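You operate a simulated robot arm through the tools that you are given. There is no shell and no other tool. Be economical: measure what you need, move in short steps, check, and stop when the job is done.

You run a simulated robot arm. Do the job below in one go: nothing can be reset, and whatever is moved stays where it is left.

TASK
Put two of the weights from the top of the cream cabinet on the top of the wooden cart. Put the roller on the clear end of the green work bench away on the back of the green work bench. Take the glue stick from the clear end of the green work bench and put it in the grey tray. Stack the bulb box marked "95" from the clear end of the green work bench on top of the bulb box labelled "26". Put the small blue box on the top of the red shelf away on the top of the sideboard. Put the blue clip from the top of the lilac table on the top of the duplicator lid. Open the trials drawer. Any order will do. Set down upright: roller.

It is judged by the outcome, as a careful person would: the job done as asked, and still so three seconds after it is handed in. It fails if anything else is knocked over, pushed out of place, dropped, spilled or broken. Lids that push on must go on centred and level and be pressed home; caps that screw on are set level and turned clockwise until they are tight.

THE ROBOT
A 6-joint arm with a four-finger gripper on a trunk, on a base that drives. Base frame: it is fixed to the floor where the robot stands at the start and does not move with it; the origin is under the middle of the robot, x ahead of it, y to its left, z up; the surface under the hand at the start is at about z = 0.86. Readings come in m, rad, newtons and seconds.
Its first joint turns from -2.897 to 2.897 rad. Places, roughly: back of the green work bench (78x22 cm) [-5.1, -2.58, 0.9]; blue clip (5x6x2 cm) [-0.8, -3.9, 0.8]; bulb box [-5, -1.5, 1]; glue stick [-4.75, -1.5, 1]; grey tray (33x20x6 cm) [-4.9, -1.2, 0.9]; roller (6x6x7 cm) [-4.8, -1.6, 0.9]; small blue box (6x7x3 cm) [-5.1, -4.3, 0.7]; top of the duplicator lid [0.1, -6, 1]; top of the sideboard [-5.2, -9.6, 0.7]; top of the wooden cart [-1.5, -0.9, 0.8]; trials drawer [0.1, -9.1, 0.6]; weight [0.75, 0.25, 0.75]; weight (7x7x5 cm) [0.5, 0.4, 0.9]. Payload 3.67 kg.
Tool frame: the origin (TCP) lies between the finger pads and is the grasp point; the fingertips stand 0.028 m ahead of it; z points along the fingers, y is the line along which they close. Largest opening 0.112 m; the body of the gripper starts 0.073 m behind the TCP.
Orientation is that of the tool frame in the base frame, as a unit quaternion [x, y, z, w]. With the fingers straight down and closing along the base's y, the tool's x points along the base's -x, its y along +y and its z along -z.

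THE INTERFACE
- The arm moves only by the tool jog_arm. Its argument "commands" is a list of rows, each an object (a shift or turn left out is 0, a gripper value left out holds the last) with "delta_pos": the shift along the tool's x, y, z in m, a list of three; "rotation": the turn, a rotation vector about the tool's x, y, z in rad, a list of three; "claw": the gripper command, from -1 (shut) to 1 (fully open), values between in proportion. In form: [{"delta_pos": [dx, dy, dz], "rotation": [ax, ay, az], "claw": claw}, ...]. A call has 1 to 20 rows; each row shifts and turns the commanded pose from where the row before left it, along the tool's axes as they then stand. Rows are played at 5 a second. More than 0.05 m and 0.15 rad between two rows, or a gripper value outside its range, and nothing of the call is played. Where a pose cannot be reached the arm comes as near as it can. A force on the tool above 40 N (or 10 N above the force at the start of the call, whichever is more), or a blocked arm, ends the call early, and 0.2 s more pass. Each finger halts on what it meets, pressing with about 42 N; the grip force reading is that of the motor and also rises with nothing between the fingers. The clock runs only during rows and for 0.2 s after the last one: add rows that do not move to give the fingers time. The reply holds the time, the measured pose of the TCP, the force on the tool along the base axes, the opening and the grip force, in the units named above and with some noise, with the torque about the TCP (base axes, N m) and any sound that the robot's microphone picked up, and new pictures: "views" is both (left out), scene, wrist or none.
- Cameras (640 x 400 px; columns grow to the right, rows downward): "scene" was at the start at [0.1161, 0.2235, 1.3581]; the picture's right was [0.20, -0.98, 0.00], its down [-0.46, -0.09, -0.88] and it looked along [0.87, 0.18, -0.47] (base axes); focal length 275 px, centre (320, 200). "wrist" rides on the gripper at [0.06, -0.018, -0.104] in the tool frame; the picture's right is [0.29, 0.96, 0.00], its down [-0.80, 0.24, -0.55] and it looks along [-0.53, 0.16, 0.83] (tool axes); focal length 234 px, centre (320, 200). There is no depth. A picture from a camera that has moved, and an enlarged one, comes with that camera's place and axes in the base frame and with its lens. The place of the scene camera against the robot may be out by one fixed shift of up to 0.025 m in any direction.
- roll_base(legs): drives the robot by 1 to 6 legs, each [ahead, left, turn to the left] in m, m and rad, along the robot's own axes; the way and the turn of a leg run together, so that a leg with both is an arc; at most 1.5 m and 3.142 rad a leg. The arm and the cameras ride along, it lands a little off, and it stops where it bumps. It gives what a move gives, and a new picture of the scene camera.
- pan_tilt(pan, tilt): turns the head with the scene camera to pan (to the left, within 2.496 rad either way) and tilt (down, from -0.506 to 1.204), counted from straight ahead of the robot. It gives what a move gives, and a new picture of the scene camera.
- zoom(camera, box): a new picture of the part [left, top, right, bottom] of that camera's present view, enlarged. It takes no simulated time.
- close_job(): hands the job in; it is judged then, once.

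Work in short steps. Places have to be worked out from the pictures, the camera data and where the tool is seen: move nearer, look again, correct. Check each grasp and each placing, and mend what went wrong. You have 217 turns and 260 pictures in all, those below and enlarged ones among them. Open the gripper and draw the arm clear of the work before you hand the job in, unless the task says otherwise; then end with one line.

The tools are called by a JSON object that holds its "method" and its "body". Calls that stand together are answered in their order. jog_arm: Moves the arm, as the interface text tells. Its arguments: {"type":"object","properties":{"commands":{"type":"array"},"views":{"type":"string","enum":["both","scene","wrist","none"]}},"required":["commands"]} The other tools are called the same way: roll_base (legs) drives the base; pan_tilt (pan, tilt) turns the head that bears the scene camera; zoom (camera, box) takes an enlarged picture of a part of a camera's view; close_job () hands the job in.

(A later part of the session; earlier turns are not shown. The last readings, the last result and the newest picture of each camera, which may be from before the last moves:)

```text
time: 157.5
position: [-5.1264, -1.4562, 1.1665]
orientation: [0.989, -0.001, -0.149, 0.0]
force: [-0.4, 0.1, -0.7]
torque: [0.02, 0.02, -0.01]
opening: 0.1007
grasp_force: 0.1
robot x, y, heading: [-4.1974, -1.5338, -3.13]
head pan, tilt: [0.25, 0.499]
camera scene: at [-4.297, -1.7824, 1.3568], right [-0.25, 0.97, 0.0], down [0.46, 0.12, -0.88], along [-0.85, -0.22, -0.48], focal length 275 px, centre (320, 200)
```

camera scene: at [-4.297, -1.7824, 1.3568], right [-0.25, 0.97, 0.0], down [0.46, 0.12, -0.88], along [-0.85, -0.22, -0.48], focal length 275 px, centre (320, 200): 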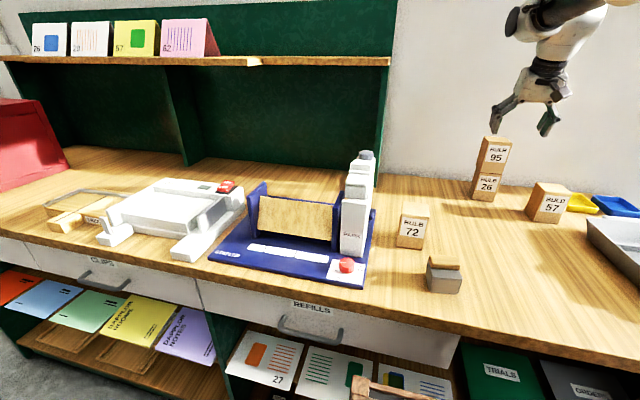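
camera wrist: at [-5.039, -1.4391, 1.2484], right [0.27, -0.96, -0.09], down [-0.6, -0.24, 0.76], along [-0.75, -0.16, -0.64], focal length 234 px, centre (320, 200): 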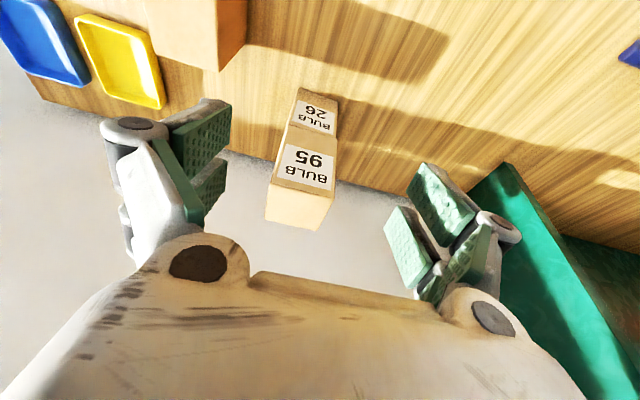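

Boxes 95 on 26 are stacked neatly. Next the roller: I'll untilt, pull the arm back, and reposition the base a little.

{"method": "jog_arm", "body": {"commands": [{"rotation": [0, 0.15, 0], "delta_pos": [0.03, 0, -0.03], "claw": 1}, {"rotation": [0, 0.15, 0], "delta_pos": [0.04, 0, 0]}, {"delta_pos": [0.04, 0, 0]}, {"delta_pos": [0.045, 0, 0]}, {"delta_pos": [0.045, 0, 0]}, {"delta_pos": [0.045, 0, 0]}, {"delta_pos": [0.04, 0, 0]}, {}], "views": "none"}}

{"method": "roll_base", "body": {"legs": [[-0.08, 0.12, -0.01]]}}

{"method": "jog_arm", "body": {"commands": [{}], "views": "wrist"}}

```text
time: 159.3
position: [-4.8366, -1.4574, 1.1811]
orientation: [1.0, -0.001, 0.0, 0.0]
force: [0.5, 0.4, -0.6]
torque: [-0.02, 0.0, -0.04]
opening: 0.1122
grasp_force: 0.0
robot x, y, heading: [-4.1981, -1.5344, -3.134]
head pan, tilt: [0.25, 0.499]
```

```text
time: 160.7
position: [-4.7536, -1.5695, 1.1808]
orientation: [1.0, -0.005, 0.0, 0.0]
force: [0.1, 0.0, 0.1]
torque: [0.0, -0.01, -0.01]
opening: 0.1122
grasp_force: 0.1
robot x, y, heading: [-4.1146, -1.6523, 3.141]
head pan, tilt: [0.25, 0.499]
camera scene: at [-4.2186, -1.8997, 1.3569], right [-0.25, 0.97, 0.0], down [0.46, 0.12, -0.88], along [-0.85, -0.22, -0.48], focal length 275 px, centre (320, 200)
```

scene: 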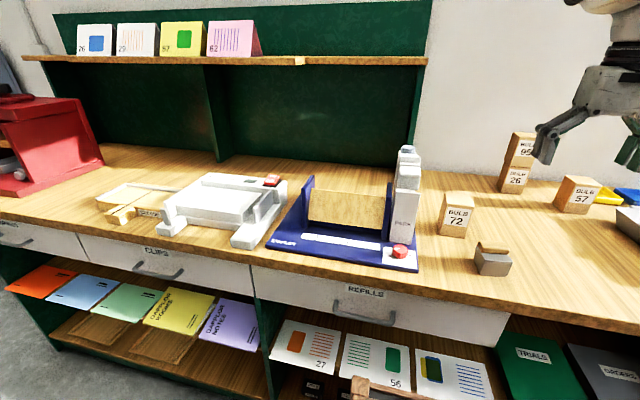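

```text
time: 161.1
position: [-4.7549, -1.5693, 1.1805]
orientation: [1.0, -0.006, 0.0, 0.0]
force: [0.1, 0.0, -0.5]
torque: [0.01, -0.02, -0.01]
opening: 0.1122
grasp_force: 0.0
robot x, y, heading: [-4.1187, -1.6513, 3.141]
head pan, tilt: [0.25, 0.499]
camera wrist: at [-4.695, -1.5514, 1.285], right [0.28, -0.96, 0.0], down [-0.8, -0.23, 0.55], along [-0.53, -0.15, -0.83], focal length 234 px, centre (320, 200)
```

wrist: 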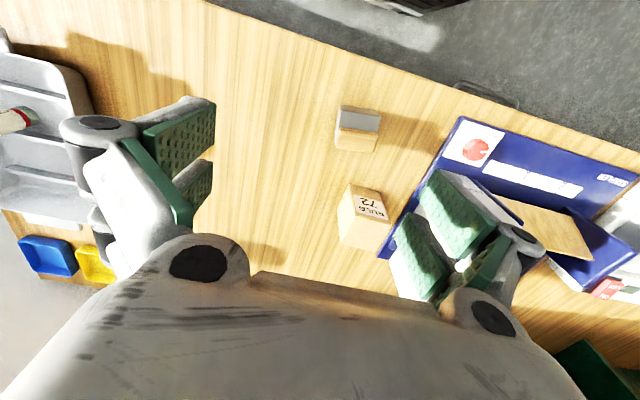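

{"method": "zoom", "body": {"camera": "wrist", "box": [290, 80, 450, 260]}}

{"method": "zoom", "body": {"camera": "scene", "box": [430, 180, 560, 300]}}

```text
2.22 times, centred on (370, 170) of wrist
camera zoom: at [-4.695, -1.5514, 1.285], right [0.28, -0.96, 0.0], down [-0.8, -0.23, 0.55], along [-0.53, -0.15, -0.83], focal length 520 px, centre (209, 267)
```

zoom: 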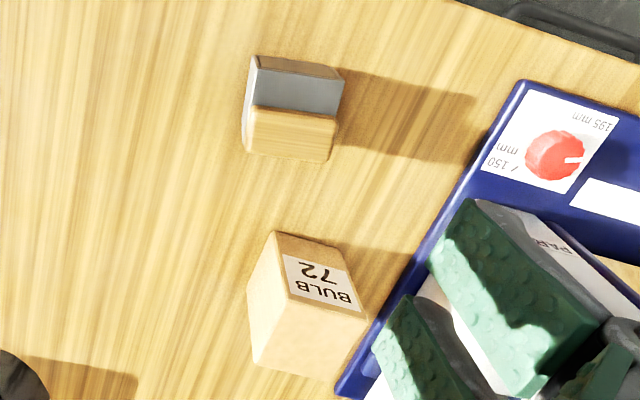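

```text
3.33 times, centred on (495, 240) of scene
camera zoom: at [-4.2187, -1.8997, 1.3569], right [-0.25, 0.97, 0.0], down [0.46, 0.12, -0.88], along [-0.85, -0.22, -0.48], focal length 915 px, centre (-263, 67)
```

zoom: 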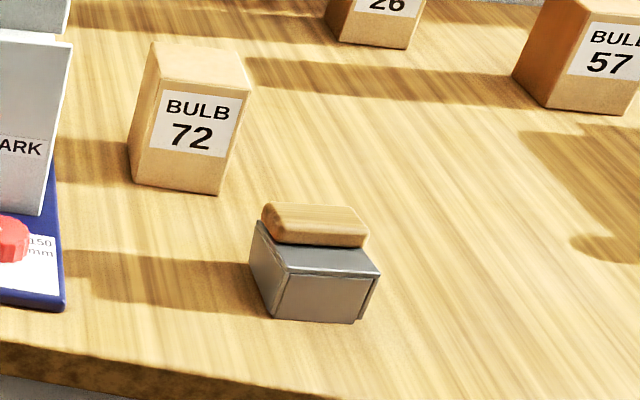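

The roller is a grey block with a wooden handle on top, centre ≈(-4.785,-1.638), yaw ≈0.12. I'll align above it and go down most of the way.

{"method": "jog_arm", "body": {"commands": [{"delta_pos": [-0.015, 0.035, 0.02]}, {"delta_pos": [-0.015, 0.034, 0.02], "rotation": [0, 0, -0.13]}, {"delta_pos": [0, 0, 0.045]}, {"delta_pos": [0, 0, 0.045]}, {}], "views": "wrist"}}

```text
time: 162.3
position: [-4.7842, -1.6369, 1.0507]
orientation: [0.998, 0.06, 0.0, 0.0]
force: [-0.9, -0.3, -0.1]
torque: [0.0, -0.01, 0.0]
opening: 0.1123
grasp_force: 0.1
robot x, y, heading: [-4.1165, -1.6543, 3.142]
head pan, tilt: [0.25, 0.499]
camera wrist: at [-4.7278, -1.6125, 1.1558], right [0.4, -0.92, 0.0], down [-0.76, -0.33, 0.55], along [-0.51, -0.22, -0.83], focal length 234 px, centre (320, 200)
```

wrist: 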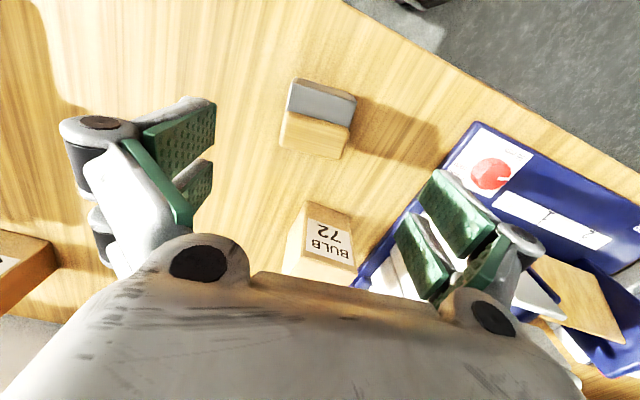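

Aligned. Descend, grip, and lift gently.

{"method": "jog_arm", "body": {"commands": [{"delta_pos": [0, 0, 0.045]}, {"delta_pos": [0, 0, 0.045]}, {"delta_pos": [0, 0, 0.033]}, {}, {"claw": -1}, {"claw": -1}, {"claw": -1}, {"claw": -1}, {"claw": -1}, {"delta_pos": [0, 0, -0.005]}, {"delta_pos": [0, 0, -0.005]}, {}], "views": "wrist"}}

```text
time: 164.9
position: [-4.7851, -1.6381, 0.9369]
orientation: [0.998, 0.059, 0.0, 0.0]
force: [-0.6, -1.0, -1.9]
torque: [0.01, 0.02, -0.03]
opening: 0.0574
grasp_force: 42.0
robot x, y, heading: [-4.1166, -1.6518, 3.142]
head pan, tilt: [0.25, 0.499]
camera wrist: at [-4.7284, -1.6124, 1.0419], right [0.4, -0.92, 0.0], down [-0.76, -0.33, 0.55], along [-0.51, -0.22, -0.83], focal length 234 px, centre (320, 200)
```

wrist: 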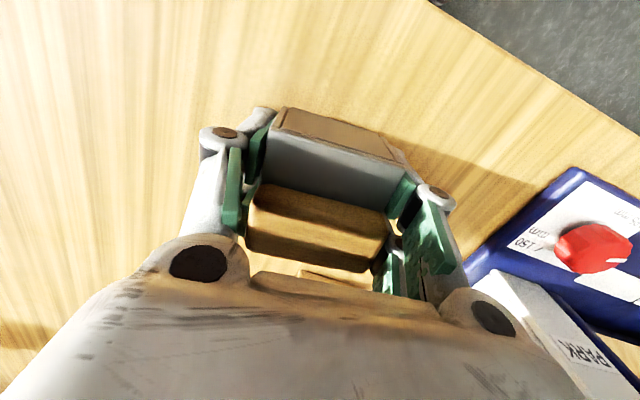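

Roller held. Raise it high enough to clear the tall stapler tower, then drive left along the bench.

{"method": "jog_arm", "body": {"commands": [{"delta_pos": [0, 0, -0.02]}, {"delta_pos": [0, 0, -0.03]}, {"delta_pos": [0, 0, -0.04]}, {"delta_pos": [0, 0, -0.05]}, {"delta_pos": [0, 0, -0.05]}, {"delta_pos": [0, 0, -0.05]}, {"delta_pos": [0, 0, -0.05]}, {"delta_pos": [0, 0, -0.05]}, {"delta_pos": [0, 0, -0.04]}, {}], "views": "none"}}

{"method": "pan_tilt", "body": {"pan": 0.2, "tilt": 0.6}}

```text
time: 167.1
position: [-4.7844, -1.6373, 1.3184]
orientation: [0.998, 0.059, 0.0, 0.0]
force: [-0.1, 1.2, -2.6]
torque: [-0.01, 0.02, -0.01]
opening: 0.0573
grasp_force: 41.6
robot x, y, heading: [-4.1157, -1.651, 3.142]
head pan, tilt: [0.25, 0.499]
```

```text
time: 167.7
position: [-4.7845, -1.6369, 1.3185]
orientation: [0.998, 0.059, 0.0, 0.0]
force: [0.8, 0.3, -1.9]
torque: [0.01, -0.01, -0.03]
opening: 0.0579
grasp_force: 42.3
robot x, y, heading: [-4.1168, -1.6518, 3.137]
head pan, tilt: [0.201, 0.6]
camera scene: at [-4.2172, -1.8949, 1.3478], right [-0.2, 0.98, 0.0], down [0.55, 0.11, -0.83], along [-0.81, -0.16, -0.56], focal length 275 px, centre (320, 200)
```

scene: 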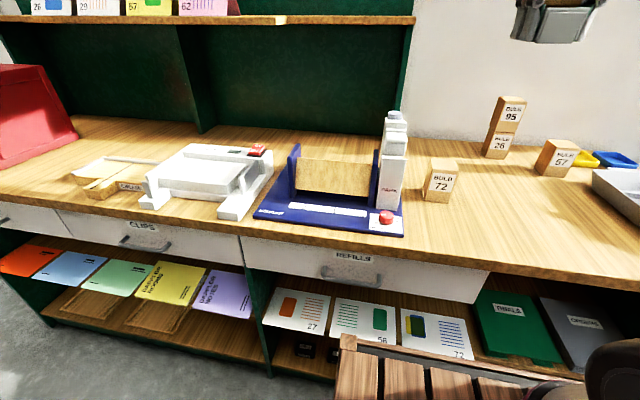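

Space behind the laminator (x≈-5.1, y≈-2.4) is clear. Drive to within reach of it.

{"method": "roll_base", "body": {"legs": [[0, 0.5, 0], [0.075, 0, 0]]}}

{"method": "jog_arm", "body": {"commands": [{"delta_pos": [-0.04, 0.02, 0]}, {"delta_pos": [-0.04, 0.03, 0]}, {"delta_pos": [-0.03, 0.03, 0]}, {"delta_pos": [-0.03, 0.03, 0]}, {}], "views": "both"}}

```text
time: 171.3
position: [-4.8627, -2.1319, 1.3188]
orientation: [0.998, 0.058, 0.0, 0.0]
force: [0.1, 0.6, -3.8]
torque: [0.02, 0.0, 0.03]
opening: 0.0575
grasp_force: 41.8
robot x, y, heading: [-4.1909, -2.1501, 3.135]
head pan, tilt: [0.201, 0.6]
camera scene: at [-4.2955, -2.3917, 1.3478], right [-0.2, 0.98, 0.0], down [0.55, 0.11, -0.82], along [-0.81, -0.16, -0.57], focal length 275 px, centre (320, 200)
```

scene: 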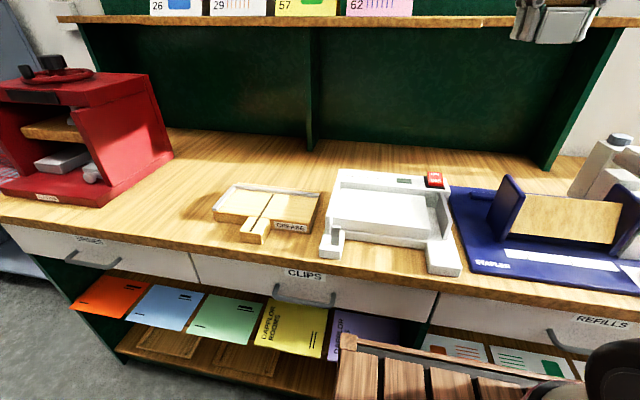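

```text
time: 172.5
position: [-4.9891, -2.2573, 1.3185]
orientation: [0.998, 0.057, 0.001, 0.0]
force: [-0.1, -0.5, -2.5]
torque: [0.02, -0.01, 0.03]
opening: 0.0577
grasp_force: 41.9
robot x, y, heading: [-4.196, -2.1512, 3.142]
head pan, tilt: [0.201, 0.6]
camera scene: at [-4.2955, -2.3918, 1.3478], right [-0.2, 0.98, 0.0], down [0.55, 0.11, -0.82], along [-0.81, -0.16, -0.57], focal length 275 px, centre (320, 200)
camera wrist: at [-4.9324, -2.2321, 1.4225], right [0.4, -0.92, 0.0], down [-0.76, -0.33, 0.55], along [-0.51, -0.22, -0.83], focal length 234 px, centre (320, 200)
```

scene: 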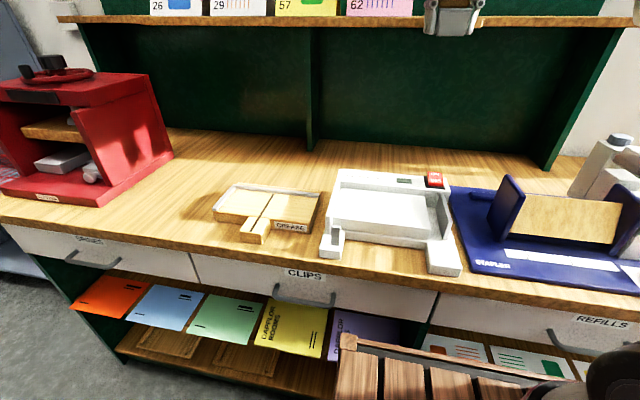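
wrist: 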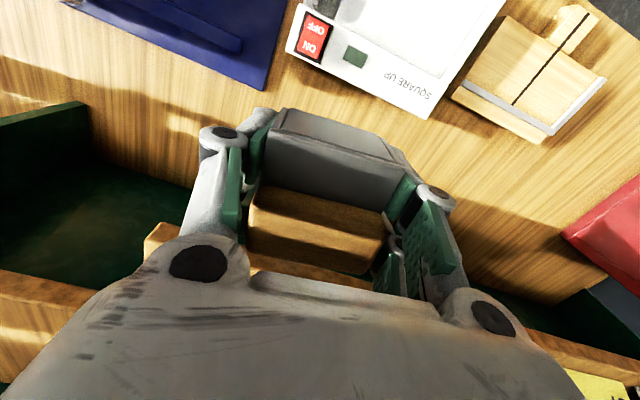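

The shelf above overhangs to x≈-5.07 at z≈1.3. I'll first set the roller down just in front of it at (-5.01,-2.42), then regrasp tilted to push it properly onto the back strip.

{"method": "jog_arm", "body": {"commands": [{"delta_pos": [-0.009, 0.04, 0]}, {"delta_pos": [-0.009, 0.04, 0]}, {"delta_pos": [-0.009, 0.04, 0]}, {"delta_pos": [-0.009, 0.04, 0], "rotation": [0, 0, 0.116]}, {"delta_pos": [0, 0, 0.05]}, {"delta_pos": [0, 0, 0.05]}, {"delta_pos": [0, 0, 0.05]}, {"delta_pos": [0, 0, 0.05]}, {}], "views": "both"}}

```text
time: 174.5
position: [-4.9917, -2.4129, 1.0994]
orientation: [1.0, 0.0, 0.0, 0.0]
force: [0.2, -0.3, -2.1]
torque: [-0.01, 0.03, -0.01]
opening: 0.0575
grasp_force: 42.2
out of reach, approached as far as the arm can: row 3, 4
robot x, y, heading: [-4.1958, -2.148, 3.137]
head pan, tilt: [0.201, 0.6]
camera scene: at [-4.2955, -2.3918, 1.3478], right [-0.19, 0.98, 0.0], down [0.55, 0.11, -0.82], along [-0.81, -0.16, -0.57], focal length 275 px, centre (320, 200)
camera wrist: at [-4.9315, -2.3933, 1.2044], right [0.29, -0.96, 0.0], down [-0.8, -0.24, 0.55], along [-0.53, -0.16, -0.83], focal length 234 px, centre (320, 200)
```

scene: 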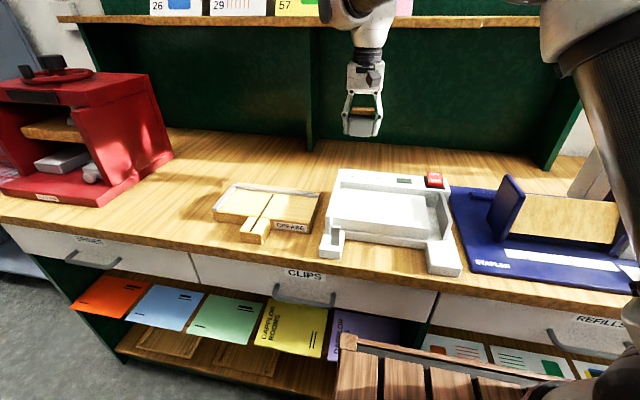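
wrist: 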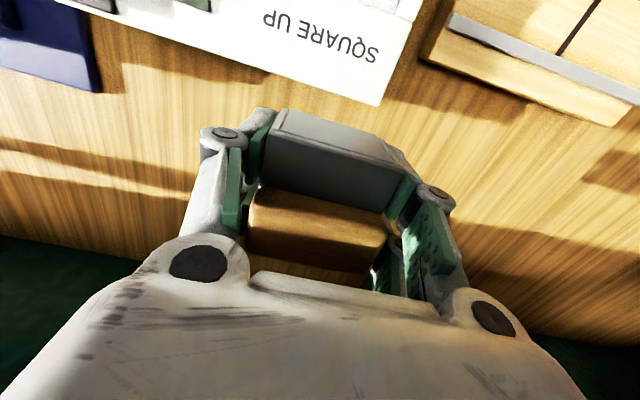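

Descend at x≈-5.0 to near the bench.

{"method": "jog_arm", "body": {"commands": [{"delta_pos": [-0.012, 0, 0.04]}, {"delta_pos": [0, 0, 0.04]}, {"delta_pos": [0, 0, 0.04]}, {"delta_pos": [0, 0, 0.03]}, {}], "views": "wrist"}}

{"method": "jog_arm", "body": {"commands": [{"delta_pos": [0, 0, 0.012]}, {"delta_pos": [0, 0, 0.005]}, {}], "views": "none"}}

{"method": "jog_arm", "body": {"commands": [{"delta_pos": [0, 0, 0.004]}, {}], "views": "none"}}

```text
time: 175.7
position: [-5.0046, -2.4119, 0.9502]
orientation: [1.0, 0.0, 0.0, 0.0]
force: [-0.5, 0.0, -3.2]
torque: [-0.01, 0.02, 0.05]
opening: 0.0573
grasp_force: 41.9
robot x, y, heading: [-4.1914, -2.1511, 3.134]
head pan, tilt: [0.201, 0.6]
camera wrist: at [-4.9445, -2.3926, 1.055], right [0.29, -0.96, 0.0], down [-0.8, -0.24, 0.55], along [-0.53, -0.16, -0.83], focal length 234 px, centre (320, 200)
```

wrist: 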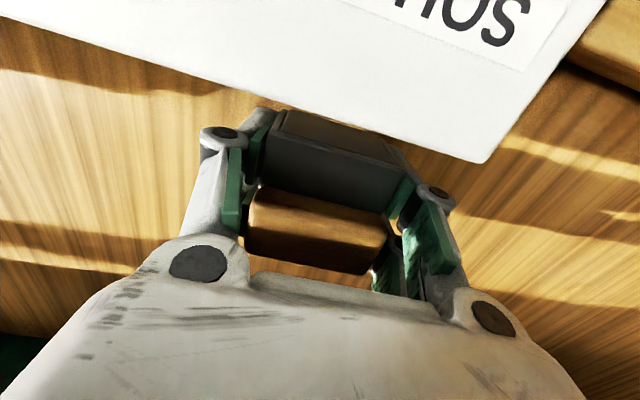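

```text
time: 176.5
position: [-5.0044, -2.4122, 0.9357]
orientation: [1.0, 0.0, 0.0, 0.001]
force: [0.1, 0.3, -2.8]
torque: [-0.03, 0.04, 0.02]
opening: 0.0572
grasp_force: 42.2
robot x, y, heading: [-4.1931, -2.1504, 3.139]
head pan, tilt: [0.201, 0.6]
```

```text
time: 177.1
position: [-5.0027, -2.4117, 0.9302]
orientation: [1.0, 0.0, 0.001, 0.0]
force: [-0.5, 1.0, -2.6]
torque: [0.0, 0.0, 0.01]
opening: 0.0575
grasp_force: 41.8
robot x, y, heading: [-4.1918, -2.147, 3.136]
head pan, tilt: [0.201, 0.6]
```

Just above contact. Final few mm, release, and retreat up.

{"method": "jog_arm", "body": {"commands": [{"delta_pos": [0, 0, 0.003]}, {}], "views": "none"}}

{"method": "jog_arm", "body": {"commands": [{"delta_pos": [0, 0, 0.002]}, {}], "views": "none"}}

```text
time: 177.7
position: [-5.0036, -2.4108, 0.928]
orientation: [1.0, 0.001, 0.001, 0.0]
force: [-0.2, -0.2, 3.6]
torque: [-0.17, 0.04, -0.04]
opening: 0.0575
grasp_force: 42.1
robot x, y, heading: [-4.1921, -2.1482, 3.135]
head pan, tilt: [0.201, 0.6]
```

```text
time: 178.3
position: [-5.0041, -2.4116, 0.9267]
orientation: [1.0, 0.0, -0.001, 0.0]
force: [1.7, 2.9, 26.2]
torque: [0.1, -0.35, 0.07]
opening: 0.0577
grasp_force: 42.3
robot x, y, heading: [-4.1916, -2.1495, 3.134]
head pan, tilt: [0.201, 0.6]
```

Seated. Release, rise, tilt the tool 0.2 rad and come back down for a tilted regrasp.

{"method": "jog_arm", "body": {"commands": [{"delta_pos": [0, 0, -0.002]}, {"claw": 0.3}, {"claw": 0.8}, {"claw": 1}, {"delta_pos": [0, 0, -0.03]}, {"delta_pos": [0, 0, -0.05]}, {"rotation": [0, -0.1, 0]}, {"rotation": [0, -0.1, 0]}, {}], "views": "both"}}

```text
time: 180.3
position: [-5.0032, -2.4118, 1.0065]
orientation: [0.995, 0.0, -0.1, -0.001]
force: [0.3, 0.5, 0.2]
torque: [0.03, -0.04, 0.02]
opening: 0.112
grasp_force: 0.0
robot x, y, heading: [-4.1942, -2.1515, 3.133]
head pan, tilt: [0.201, 0.6]
camera scene: at [-4.2955, -2.3918, 1.3478], right [-0.19, 0.98, 0.0], down [0.55, 0.11, -0.82], along [-0.81, -0.16, -0.57], focal length 275 px, centre (320, 200)
camera wrist: at [-4.925, -2.3928, 1.0976], right [0.28, -0.96, -0.06], down [-0.67, -0.24, 0.7], along [-0.69, -0.16, -0.71], focal length 234 px, centre (320, 200)
```

scene: 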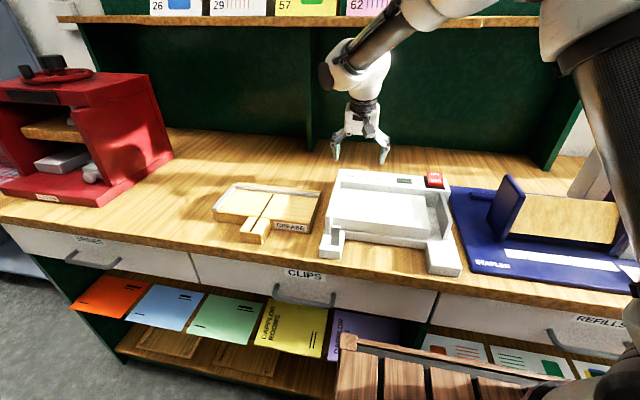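
wrist: 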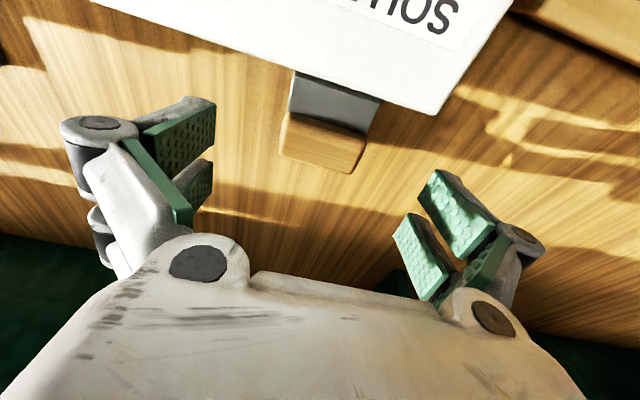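

Lower tilted, regrip, and lift 2 cm.

{"method": "jog_arm", "body": {"commands": [{"delta_pos": [0.003, 0, 0.0402]}, {"delta_pos": [0.0071, 0, 0.0353]}, {}, {"claw": -1}, {"claw": -1}, {"claw": -1}, {"claw": -1}, {"claw": -1}, {"delta_pos": [-0.001, 0, -0.0049]}, {"delta_pos": [-0.001, 0, -0.0049]}, {"delta_pos": [-0.002, 0, -0.0098]}, {}], "views": "wrist"}}

```text
time: 182.9
position: [-5.0097, -2.4118, 0.9506]
orientation: [0.995, -0.001, -0.1, 0.0]
force: [0.4, -0.1, -3.7]
torque: [0.0, 0.05, 0.03]
opening: 0.0573
grasp_force: 42.3
robot x, y, heading: [-4.1965, -2.1498, 3.137]
head pan, tilt: [0.201, 0.6]
camera wrist: at [-4.9304, -2.3933, 1.0412], right [0.28, -0.96, -0.06], down [-0.67, -0.24, 0.7], along [-0.68, -0.16, -0.71], focal length 234 px, centre (320, 200)
```

wrist: 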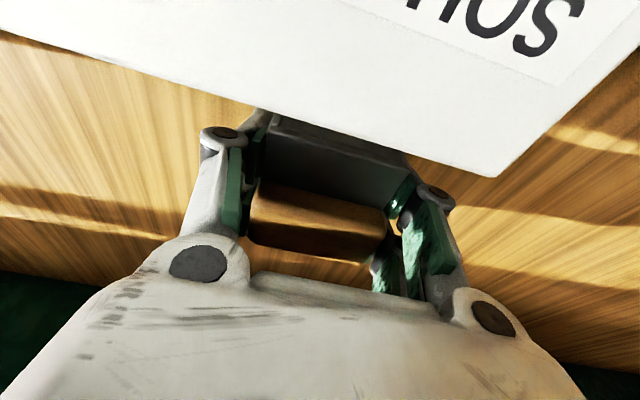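

Held. Slide back 6 cm and lower to the bench.

{"method": "jog_arm", "body": {"commands": [{"delta_pos": [-0.0294, 0, 0.006]}, {"delta_pos": [-0.0294, 0, 0.006]}, {}, {"delta_pos": [0.0028, 0, 0.0137]}, {"delta_pos": [0.0008, 0, 0.0039]}, {}], "views": "wrist"}}

{"method": "jog_arm", "body": {"commands": [{"delta_pos": [0.0006, 0, 0.0029]}, {}], "views": "none"}}

```text
time: 184.3
position: [-5.0671, -2.4118, 0.9326]
orientation: [0.995, 0.0, -0.099, 0.0]
force: [1.2, -0.4, -2.4]
torque: [0.01, 0.02, 0.01]
opening: 0.0573
grasp_force: 42.1
robot x, y, heading: [-4.1974, -2.1496, 3.139]
head pan, tilt: [0.201, 0.6]
camera wrist: at [-4.99, -2.3929, 1.0233], right [0.28, -0.96, -0.06], down [-0.67, -0.24, 0.7], along [-0.68, -0.16, -0.71], focal length 234 px, centre (320, 200)
```

wrist: 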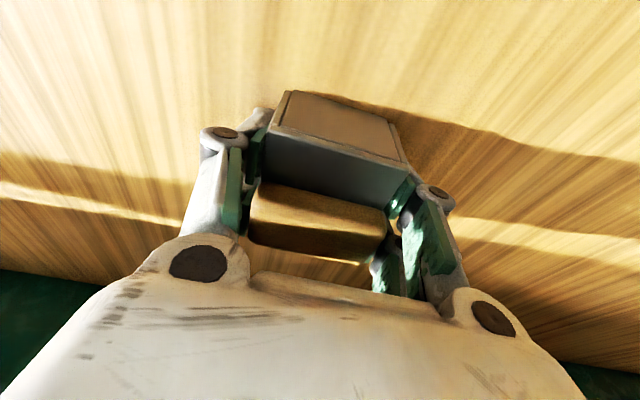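

```text
time: 184.9
position: [-5.0702, -2.412, 0.9316]
orientation: [0.995, 0.0, -0.1, 0.001]
force: [-0.3, 0.9, 3.3]
torque: [0.19, -0.12, 0.04]
opening: 0.0571
grasp_force: 41.6
robot x, y, heading: [-4.1915, -2.1482, 3.133]
head pan, tilt: [0.201, 0.6]
```

Touching. Release and withdraw.

{"method": "jog_arm", "body": {"commands": [{"delta_pos": [0, 0, 0.001]}, {"claw": 0.3}, {"claw": 0.8}, {"claw": 1}, {"delta_pos": [0, 0, -0.03]}, {"delta_pos": [0, 0, -0.05]}, {"delta_pos": [0.03, 0, -0.04]}, {"delta_pos": [0.04, 0, -0.02]}, {"delta_pos": [0.04, 0, -0.02], "rotation": [0, 0.1, 0]}, {"delta_pos": [0.03, 0, -0.03], "rotation": [0, 0.1, 0]}, {}], "views": "both"}}

```text
time: 187.3
position: [-4.8966, -2.4113, 1.0902]
orientation: [1.0, 0.001, 0.001, -0.001]
force: [-0.2, -0.1, -0.8]
torque: [0.01, -0.01, 0.01]
opening: 0.1117
grasp_force: 0.1
robot x, y, heading: [-4.1954, -2.1502, 3.136]
head pan, tilt: [0.201, 0.6]
camera scene: at [-4.2955, -2.3918, 1.3478], right [-0.2, 0.98, 0.0], down [0.55, 0.11, -0.82], along [-0.81, -0.16, -0.57], focal length 275 px, centre (320, 200)
camera wrist: at [-4.8371, -2.393, 1.1948], right [0.29, -0.96, 0.0], down [-0.8, -0.24, 0.55], along [-0.53, -0.16, -0.83], focal length 234 px, centre (320, 200)
```

scene: 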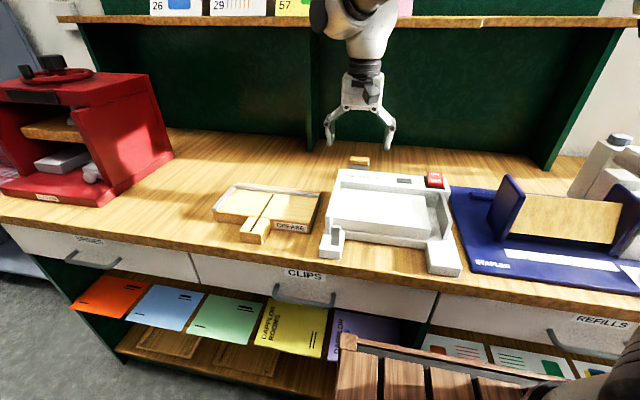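
wrist: 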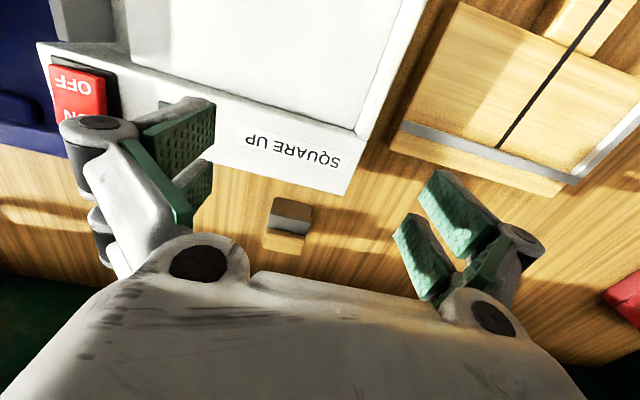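

Roller stands upright on the back strip. Next, the small blue box: back away from the bench and move left toward y≈-3.7.

{"method": "roll_base", "body": {"legs": [[-0.55, 0, 0], [0, 1.5, 0]]}}

{"method": "pan_tilt", "body": {"pan": 0.45, "tilt": 0.45}}

```text
time: 197.5
position: [-4.3462, -3.9133, 1.0908]
orientation: [1.0, 0.004, 0.0, 0.001]
force: [0.2, -0.9, 0.4]
torque: [0.02, -0.01, -0.01]
opening: 0.1122
grasp_force: 0.1
robot x, y, heading: [-3.6469, -3.6446, -3.136]
head pan, tilt: [0.201, 0.6]
camera scene: at [-3.7454, -3.8879, 1.3478], right [-0.2, 0.98, 0.0], down [0.55, 0.12, -0.83], along [-0.81, -0.17, -0.57], focal length 275 px, centre (320, 200)
```

scene: 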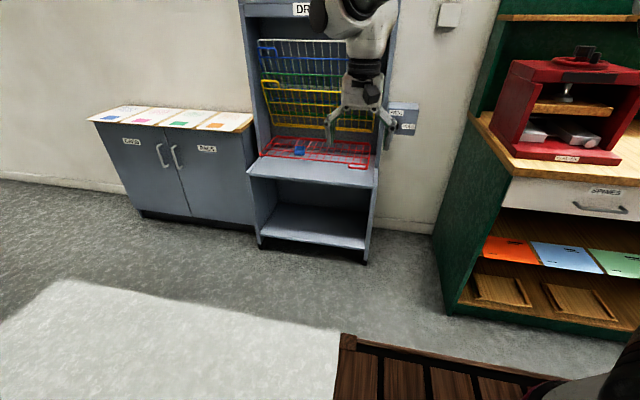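

```text
time: 198.2
position: [-4.3454, -3.9132, 1.0906]
orientation: [1.0, 0.004, 0.001, 0.0]
force: [-0.4, -0.2, 0.6]
torque: [0.02, 0.02, -0.02]
opening: 0.1121
grasp_force: 0.1
robot x, y, heading: [-3.6503, -3.6436, -3.133]
head pan, tilt: [0.45, 0.45]
camera scene: at [-3.7414, -3.9102, 1.3613], right [-0.44, 0.9, 0.0], down [0.39, 0.19, -0.9], along [-0.81, -0.39, -0.44], focal length 275 px, centre (320, 200)
```

scene: 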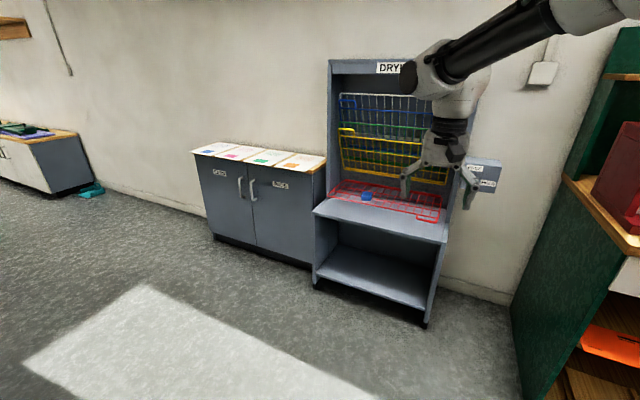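

I see a drying rack with the blue box on the lowered red wire shelf. I'll drive in front of it and look closely.

{"method": "roll_base", "body": {"legs": [[0, 0.5, -0.005], [0.4, 0, 0]]}}

{"method": "pan_tilt", "body": {"pan": 0.0, "tilt": 0.5}}

```text
time: 203.3
position: [-4.7481, -4.4, 1.0899]
orientation: [1.0, -0.002, 0.0, 0.0]
force: [0.3, -0.1, 0.0]
torque: [-0.04, -0.01, 0.0]
opening: 0.1118
grasp_force: 0.1
robot x, y, heading: [-4.0429, -4.1431, 3.128]
head pan, tilt: [0.45, 0.45]
camera scene: at [-4.1423, -4.4051, 1.3613], right [-0.43, 0.9, 0.0], down [0.39, 0.19, -0.9], along [-0.81, -0.39, -0.44], focal length 275 px, centre (320, 200)
```

scene: 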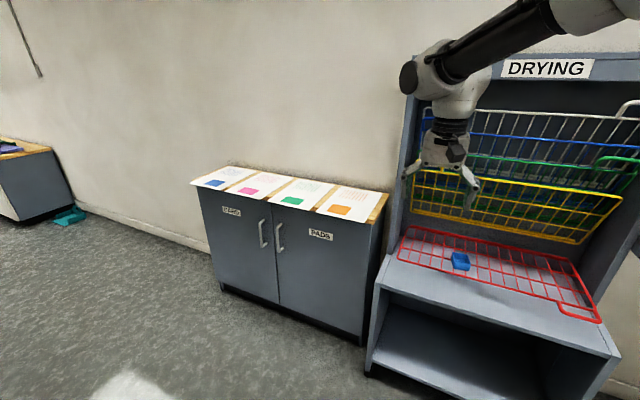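

```text
time: 204.2
position: [-4.7473, -4.4001, 1.0906]
orientation: [1.0, -0.002, 0.0, 0.0]
force: [-0.2, -0.5, 0.7]
torque: [-0.01, 0.01, -0.02]
opening: 0.1122
grasp_force: 0.0
robot x, y, heading: [-4.0423, -4.1398, 3.138]
head pan, tilt: [0.0, 0.499]
camera scene: at [-4.1502, -4.3651, 1.3569], right [0.01, 1.0, 0.0], down [0.48, 0.0, -0.88], along [-0.88, 0.01, -0.48], focal length 275 px, centre (320, 200)
```

scene: 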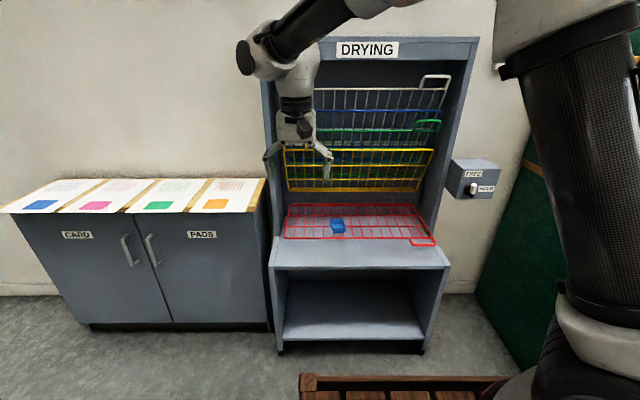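

{"method": "zoom", "body": {"camera": "scene", "box": [250, 30, 490, 280]}}

```text
1.60 times, centred on (370, 155) of scene
camera zoom: at [-4.1502, -4.3651, 1.3569], right [0.01, 1.0, 0.0], down [0.48, 0.0, -0.88], along [-0.88, 0.01, -0.48], focal length 439 px, centre (240, 272)
```

zoom: 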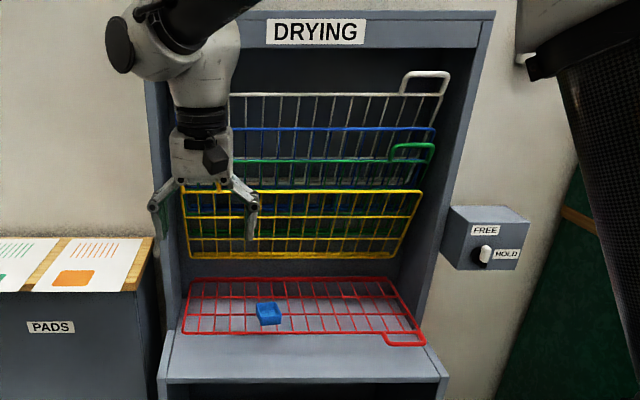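

The upper racks lean outward to about x≈-5.12, so I'll come in with a forward tilt. First centre the arm in y, then roll 17 cm ahead.

{"method": "jog_arm", "body": {"commands": [{"delta_pos": [0.02, -0.04, -0.01]}, {"delta_pos": [0.02, -0.04, -0.01]}, {"delta_pos": [0.02, -0.03, 0]}, {"rotation": [0, -0.15, 0]}, {"rotation": [0, -0.15, 0]}, {}], "views": "none"}}

{"method": "roll_base", "body": {"legs": [[0.17, 0, 0]]}}

{"method": "jog_arm", "body": {"commands": [{}], "views": "wrist"}}

```text
time: 205.6
position: [-4.6872, -4.2919, 1.1108]
orientation: [0.989, -0.002, -0.149, 0.0]
force: [-0.3, -0.2, 0.5]
torque: [-0.03, -0.02, 0.0]
opening: 0.1121
grasp_force: 0.1
robot x, y, heading: [-4.0453, -4.1406, 3.129]
head pan, tilt: [0.0, 0.499]
```

```text
time: 207.0
position: [-4.8579, -4.2897, 1.1099]
orientation: [0.989, -0.001, -0.149, 0.0]
force: [0.3, 0.6, -0.3]
torque: [0.0, 0.0, 0.0]
opening: 0.1122
grasp_force: 0.0
robot x, y, heading: [-4.2165, -4.1432, 3.134]
head pan, tilt: [0.0, 0.499]
camera scene: at [-4.3208, -4.3636, 1.3569], right [0.01, 1.0, 0.0], down [0.48, 0.0, -0.88], along [-0.88, 0.01, -0.48], focal length 275 px, centre (320, 200)
```

scene: 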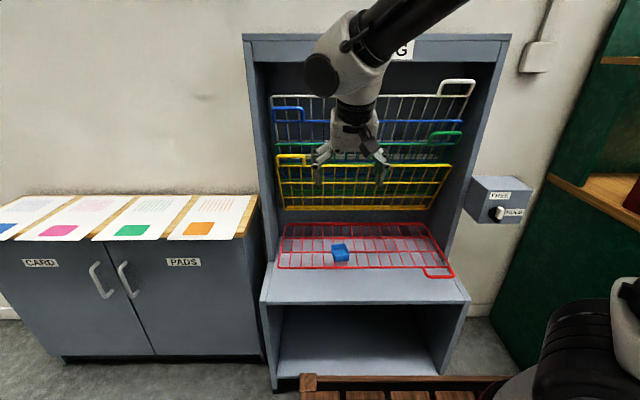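

```text
time: 207.4
position: [-4.8565, -4.2897, 1.1109]
orientation: [0.989, -0.002, -0.15, -0.001]
force: [0.4, 0.2, -0.3]
torque: [-0.02, 0.0, 0.05]
opening: 0.1118
grasp_force: 0.1
robot x, y, heading: [-4.2156, -4.1367, 3.132]
head pan, tilt: [0.0, 0.499]
camera wrist: at [-4.7703, -4.2711, 1.1924], right [0.27, -0.96, -0.09], down [-0.6, -0.24, 0.76], along [-0.75, -0.16, -0.64], focal length 234 px, centre (320, 200)
```

wrist: 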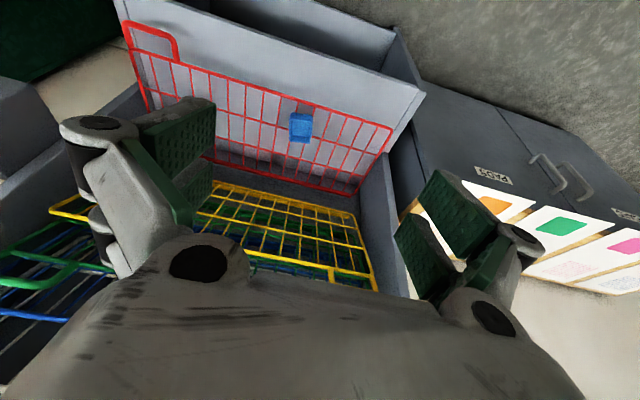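

I'll approach closer to refine the box's position and height.

{"method": "jog_arm", "body": {"commands": [{"delta_pos": [-0.0173, -0.003, 0.0388]}, {"delta_pos": [-0.0173, -0.003, 0.0388]}, {"delta_pos": [-0.0173, -0.003, 0.0388]}, {"delta_pos": [-0.0173, -0.003, 0.0388]}, {"delta_pos": [-0.0173, -0.003, 0.0388]}, {}], "views": "both"}}

```text
time: 208.8
position: [-4.9972, -4.2744, 0.9508]
orientation: [0.989, -0.001, -0.15, 0.0]
force: [-0.2, 0.6, 0.7]
torque: [-0.01, 0.0, 0.04]
opening: 0.112
grasp_force: 0.2
robot x, y, heading: [-4.2154, -4.1402, 3.133]
head pan, tilt: [0.0, 0.499]
camera scene: at [-4.3207, -4.3635, 1.3569], right [0.01, 1.0, 0.0], down [0.48, 0.0, -0.88], along [-0.88, 0.01, -0.48], focal length 275 px, centre (320, 200)
camera wrist: at [-4.9095, -4.2556, 1.0325], right [0.27, -0.96, -0.09], down [-0.6, -0.24, 0.76], along [-0.75, -0.16, -0.64], focal length 234 px, centre (320, 200)
```

scene: 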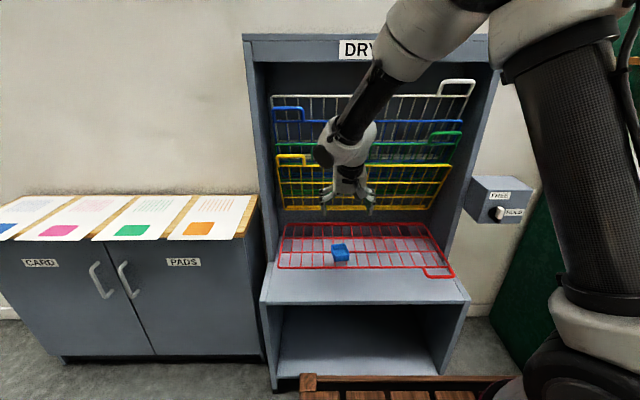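
wrist: 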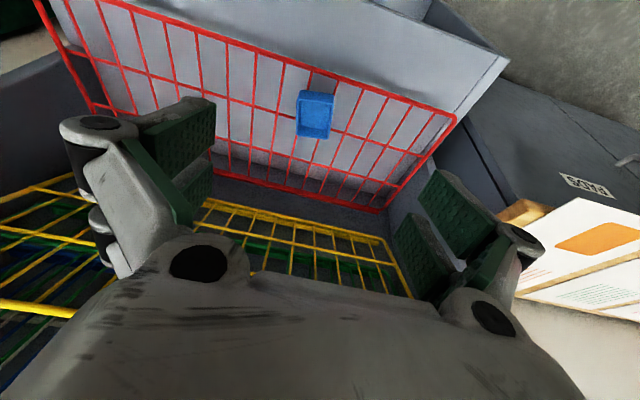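

Triangulating two wrist views puts the box at ≈(-5.125,-4.275,0.67). Zoom to check its yaw.

{"method": "zoom", "body": {"camera": "wrist", "box": [250, 60, 390, 160]}}

```text
4.00 times, centred on (320, 110) of wrist
camera zoom: at [-4.9095, -4.2556, 1.0325], right [0.27, -0.96, -0.09], down [-0.6, -0.24, 0.76], along [-0.75, -0.16, -0.64], focal length 937 px, centre (320, 560)
```

zoom: 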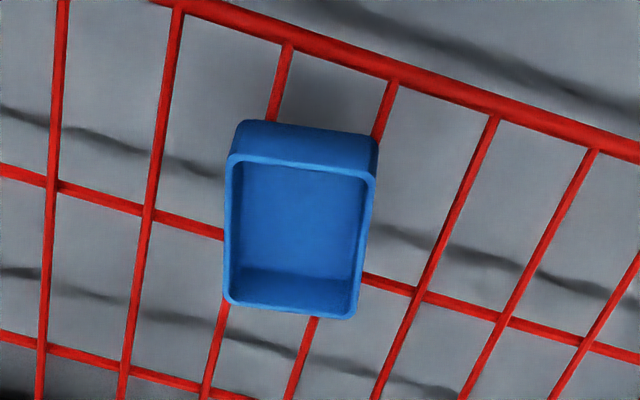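

Box yaw ≈0.17. I'll yaw the tool, increase tilt to 0.5, and approach to just above the box.

{"method": "jog_arm", "body": {"commands": [{"rotation": [-0.0251, 0, -0.0812]}, {"rotation": [-0.0251, 0, -0.0812]}, {"rotation": [0, -0.1, 0]}, {"rotation": [0, -0.1, 0]}, {"delta_pos": [-0.0017, -0.0033, 0.0444]}, {"delta_pos": [-0.0017, -0.0033, 0.0444]}, {"delta_pos": [-0.0017, -0.0033, 0.0444]}, {"delta_pos": [-0.0017, -0.0033, 0.0444]}, {"delta_pos": [-0.0017, -0.0033, 0.0444]}, {}], "views": "both"}}

```text
time: 211.0
position: [-5.1169, -4.2752, 0.7611]
orientation: [0.966, 0.081, -0.247, 0.021]
force: [0.4, 0.0, 0.0]
torque: [-0.03, -0.01, -0.01]
opening: 0.112
grasp_force: 0.2
out of reach, approached as far as the arm can: row 4
robot x, y, heading: [-4.2148, -4.138, 3.131]
head pan, tilt: [0.0, 0.499]
camera scene: at [-4.3207, -4.3635, 1.3569], right [0.01, 1.0, 0.0], down [0.48, 0.0, -0.88], along [-0.88, 0.01, -0.48], focal length 275 px, centre (320, 200)
camera wrist: at [-5.0192, -4.2398, 0.8239], right [0.41, -0.9, -0.14], down [-0.39, -0.31, 0.87], along [-0.83, -0.3, -0.48], focal length 234 px, centre (320, 200)
```

scene: 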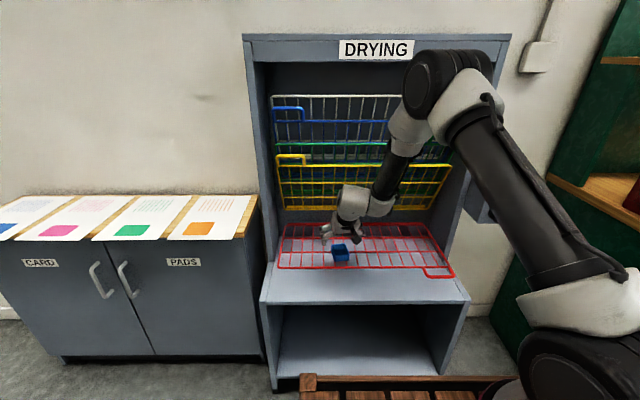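
wrist: 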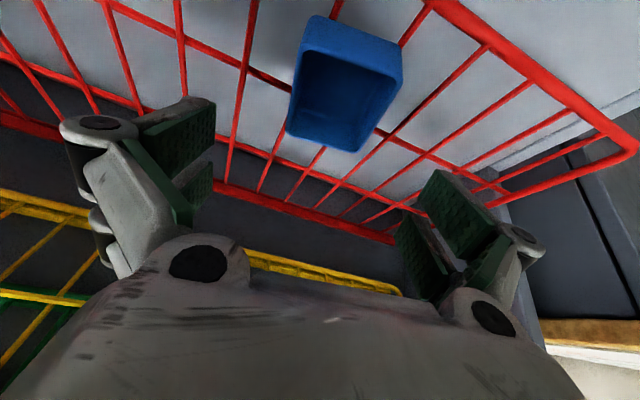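

Box centre ≈(-5.124,-4.279), rim z≈0.687. Descend to grip height and close.

{"method": "jog_arm", "body": {"commands": [{"delta_pos": [0.0094, 0.001, 0.0211]}, {"delta_pos": [0.0094, 0.001, 0.0211]}, {"delta_pos": [0.0094, 0.001, 0.0211]}, {}], "views": "wrist"}}

```text
time: 211.9
position: [-5.1238, -4.2799, 0.6987]
orientation: [0.965, 0.08, -0.251, 0.019]
force: [5.9, 0.4, 18.1]
torque: [0.13, -0.38, 0.1]
opening: 0.113
grasp_force: 0.5
robot x, y, heading: [-4.2171, -4.1385, 3.132]
head pan, tilt: [0.0, 0.499]
stopped in row 4: the force on the tool passed its limit at 60 N (the readings are from after the stop); the commanded pose is now the measured one
camera wrist: at [-5.0255, -4.2442, 0.7614], right [0.41, -0.9, -0.14], down [-0.38, -0.31, 0.87], along [-0.83, -0.3, -0.47], focal length 234 px, centre (320, 200)
```

wrist: 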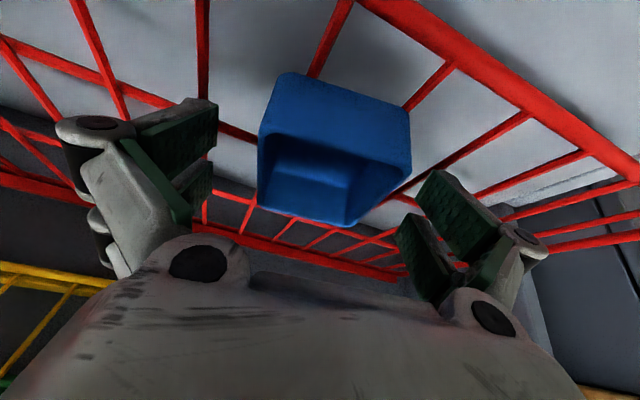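

The tips touched the wire rack; nothing appears displaced. Rise 5 mm and close on the box.

{"method": "jog_arm", "body": {"commands": [{"delta_pos": [-0.0024, 0, -0.0044]}, {}, {"claw": -0.2}, {"claw": -1}, {"claw": -1}, {"claw": -1}, {"claw": -1}, {}], "views": "wrist"}}

```text
time: 212.9
position: [-5.1263, -4.287, 0.7138]
orientation: [0.962, 0.081, -0.259, 0.021]
force: [20.6, -12.5, 75.3]
torque: [-1.07, -1.53, -0.15]
opening: 0.0627
grasp_force: 35.8
robot x, y, heading: [-4.2166, -4.1434, 3.136]
head pan, tilt: [0.0, 0.499]
stopped in row 4: the force on the tool passed its limit at 55 N (the readings are from after the stop); the commanded pose is now the measured one
camera wrist: at [-5.0275, -4.2497, 0.7742], right [0.41, -0.9, -0.14], down [-0.37, -0.31, 0.88], along [-0.84, -0.3, -0.45], focal length 234 px, centre (320, 200)
```

wrist: 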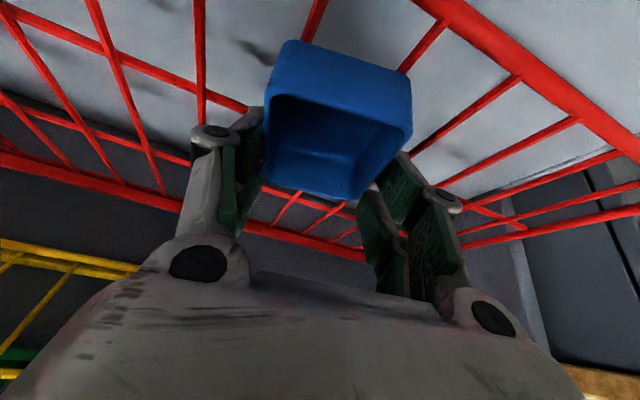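

The fingertips extend as they close and pressed the rack. Rise about 1.5 cm and close again.

{"method": "jog_arm", "body": {"commands": [{"delta_pos": [-0.0048, 0, -0.0088]}, {}], "views": "wrist"}}

```text
time: 213.5
position: [-5.124, -4.2817, 0.7144]
orientation: [0.965, 0.08, -0.251, 0.019]
force: [-10.4, -2.1, 21.0]
torque: [-0.42, 0.16, -0.17]
opening: 0.0537
grasp_force: 41.8
robot x, y, heading: [-4.2165, -4.1394, 3.128]
head pan, tilt: [0.0, 0.499]
camera wrist: at [-5.0262, -4.2452, 0.7768], right [0.41, -0.9, -0.14], down [-0.38, -0.31, 0.87], along [-0.83, -0.3, -0.47], focal length 234 px, centre (320, 200)
```

wrist: 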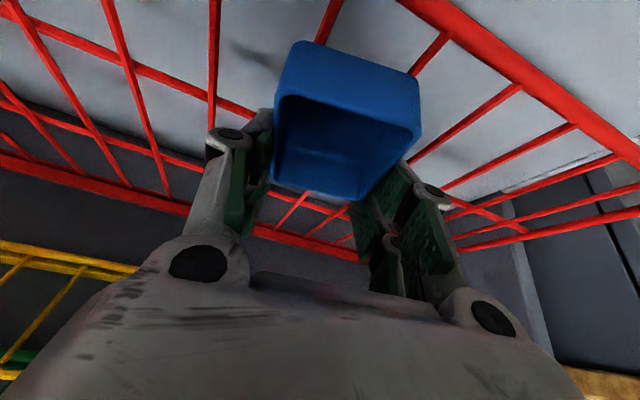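

Gripped at 54 mm. Lift gently and check.

{"method": "jog_arm", "body": {"commands": [{"delta_pos": [-0.0024, 0, -0.0044]}, {"delta_pos": [-0.0048, 0, -0.0088]}, {"delta_pos": [-0.0072, 0, -0.0132]}, {}], "views": "both"}}

```text
time: 214.5
position: [-5.1224, -4.2818, 0.7444]
orientation: [0.964, 0.08, -0.251, 0.021]
force: [-0.1, 0.9, 0.7]
torque: [0.02, -0.02, 0.0]
opening: 0.0537
grasp_force: 42.2
robot x, y, heading: [-4.2119, -4.1388, 3.133]
head pan, tilt: [0.0, 0.499]
camera scene: at [-4.3205, -4.3637, 1.3569], right [0.01, 1.0, 0.0], down [0.48, 0.0, -0.88], along [-0.88, 0.01, -0.48], focal length 275 px, centre (320, 200)
camera wrist: at [-5.025, -4.2461, 0.8067], right [0.41, -0.9, -0.14], down [-0.38, -0.31, 0.87], along [-0.83, -0.3, -0.47], focal length 234 px, centre (320, 200)
```

scene: 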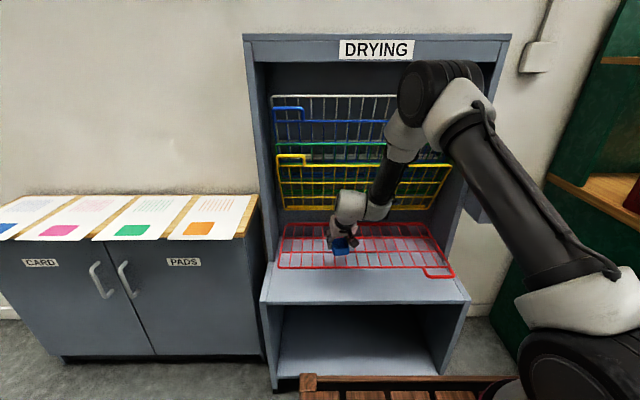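
wrist: 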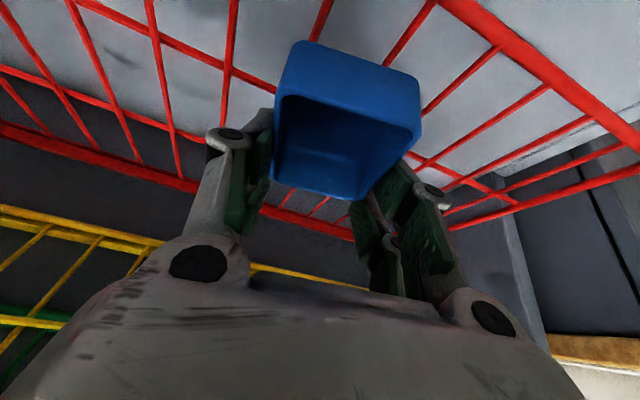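

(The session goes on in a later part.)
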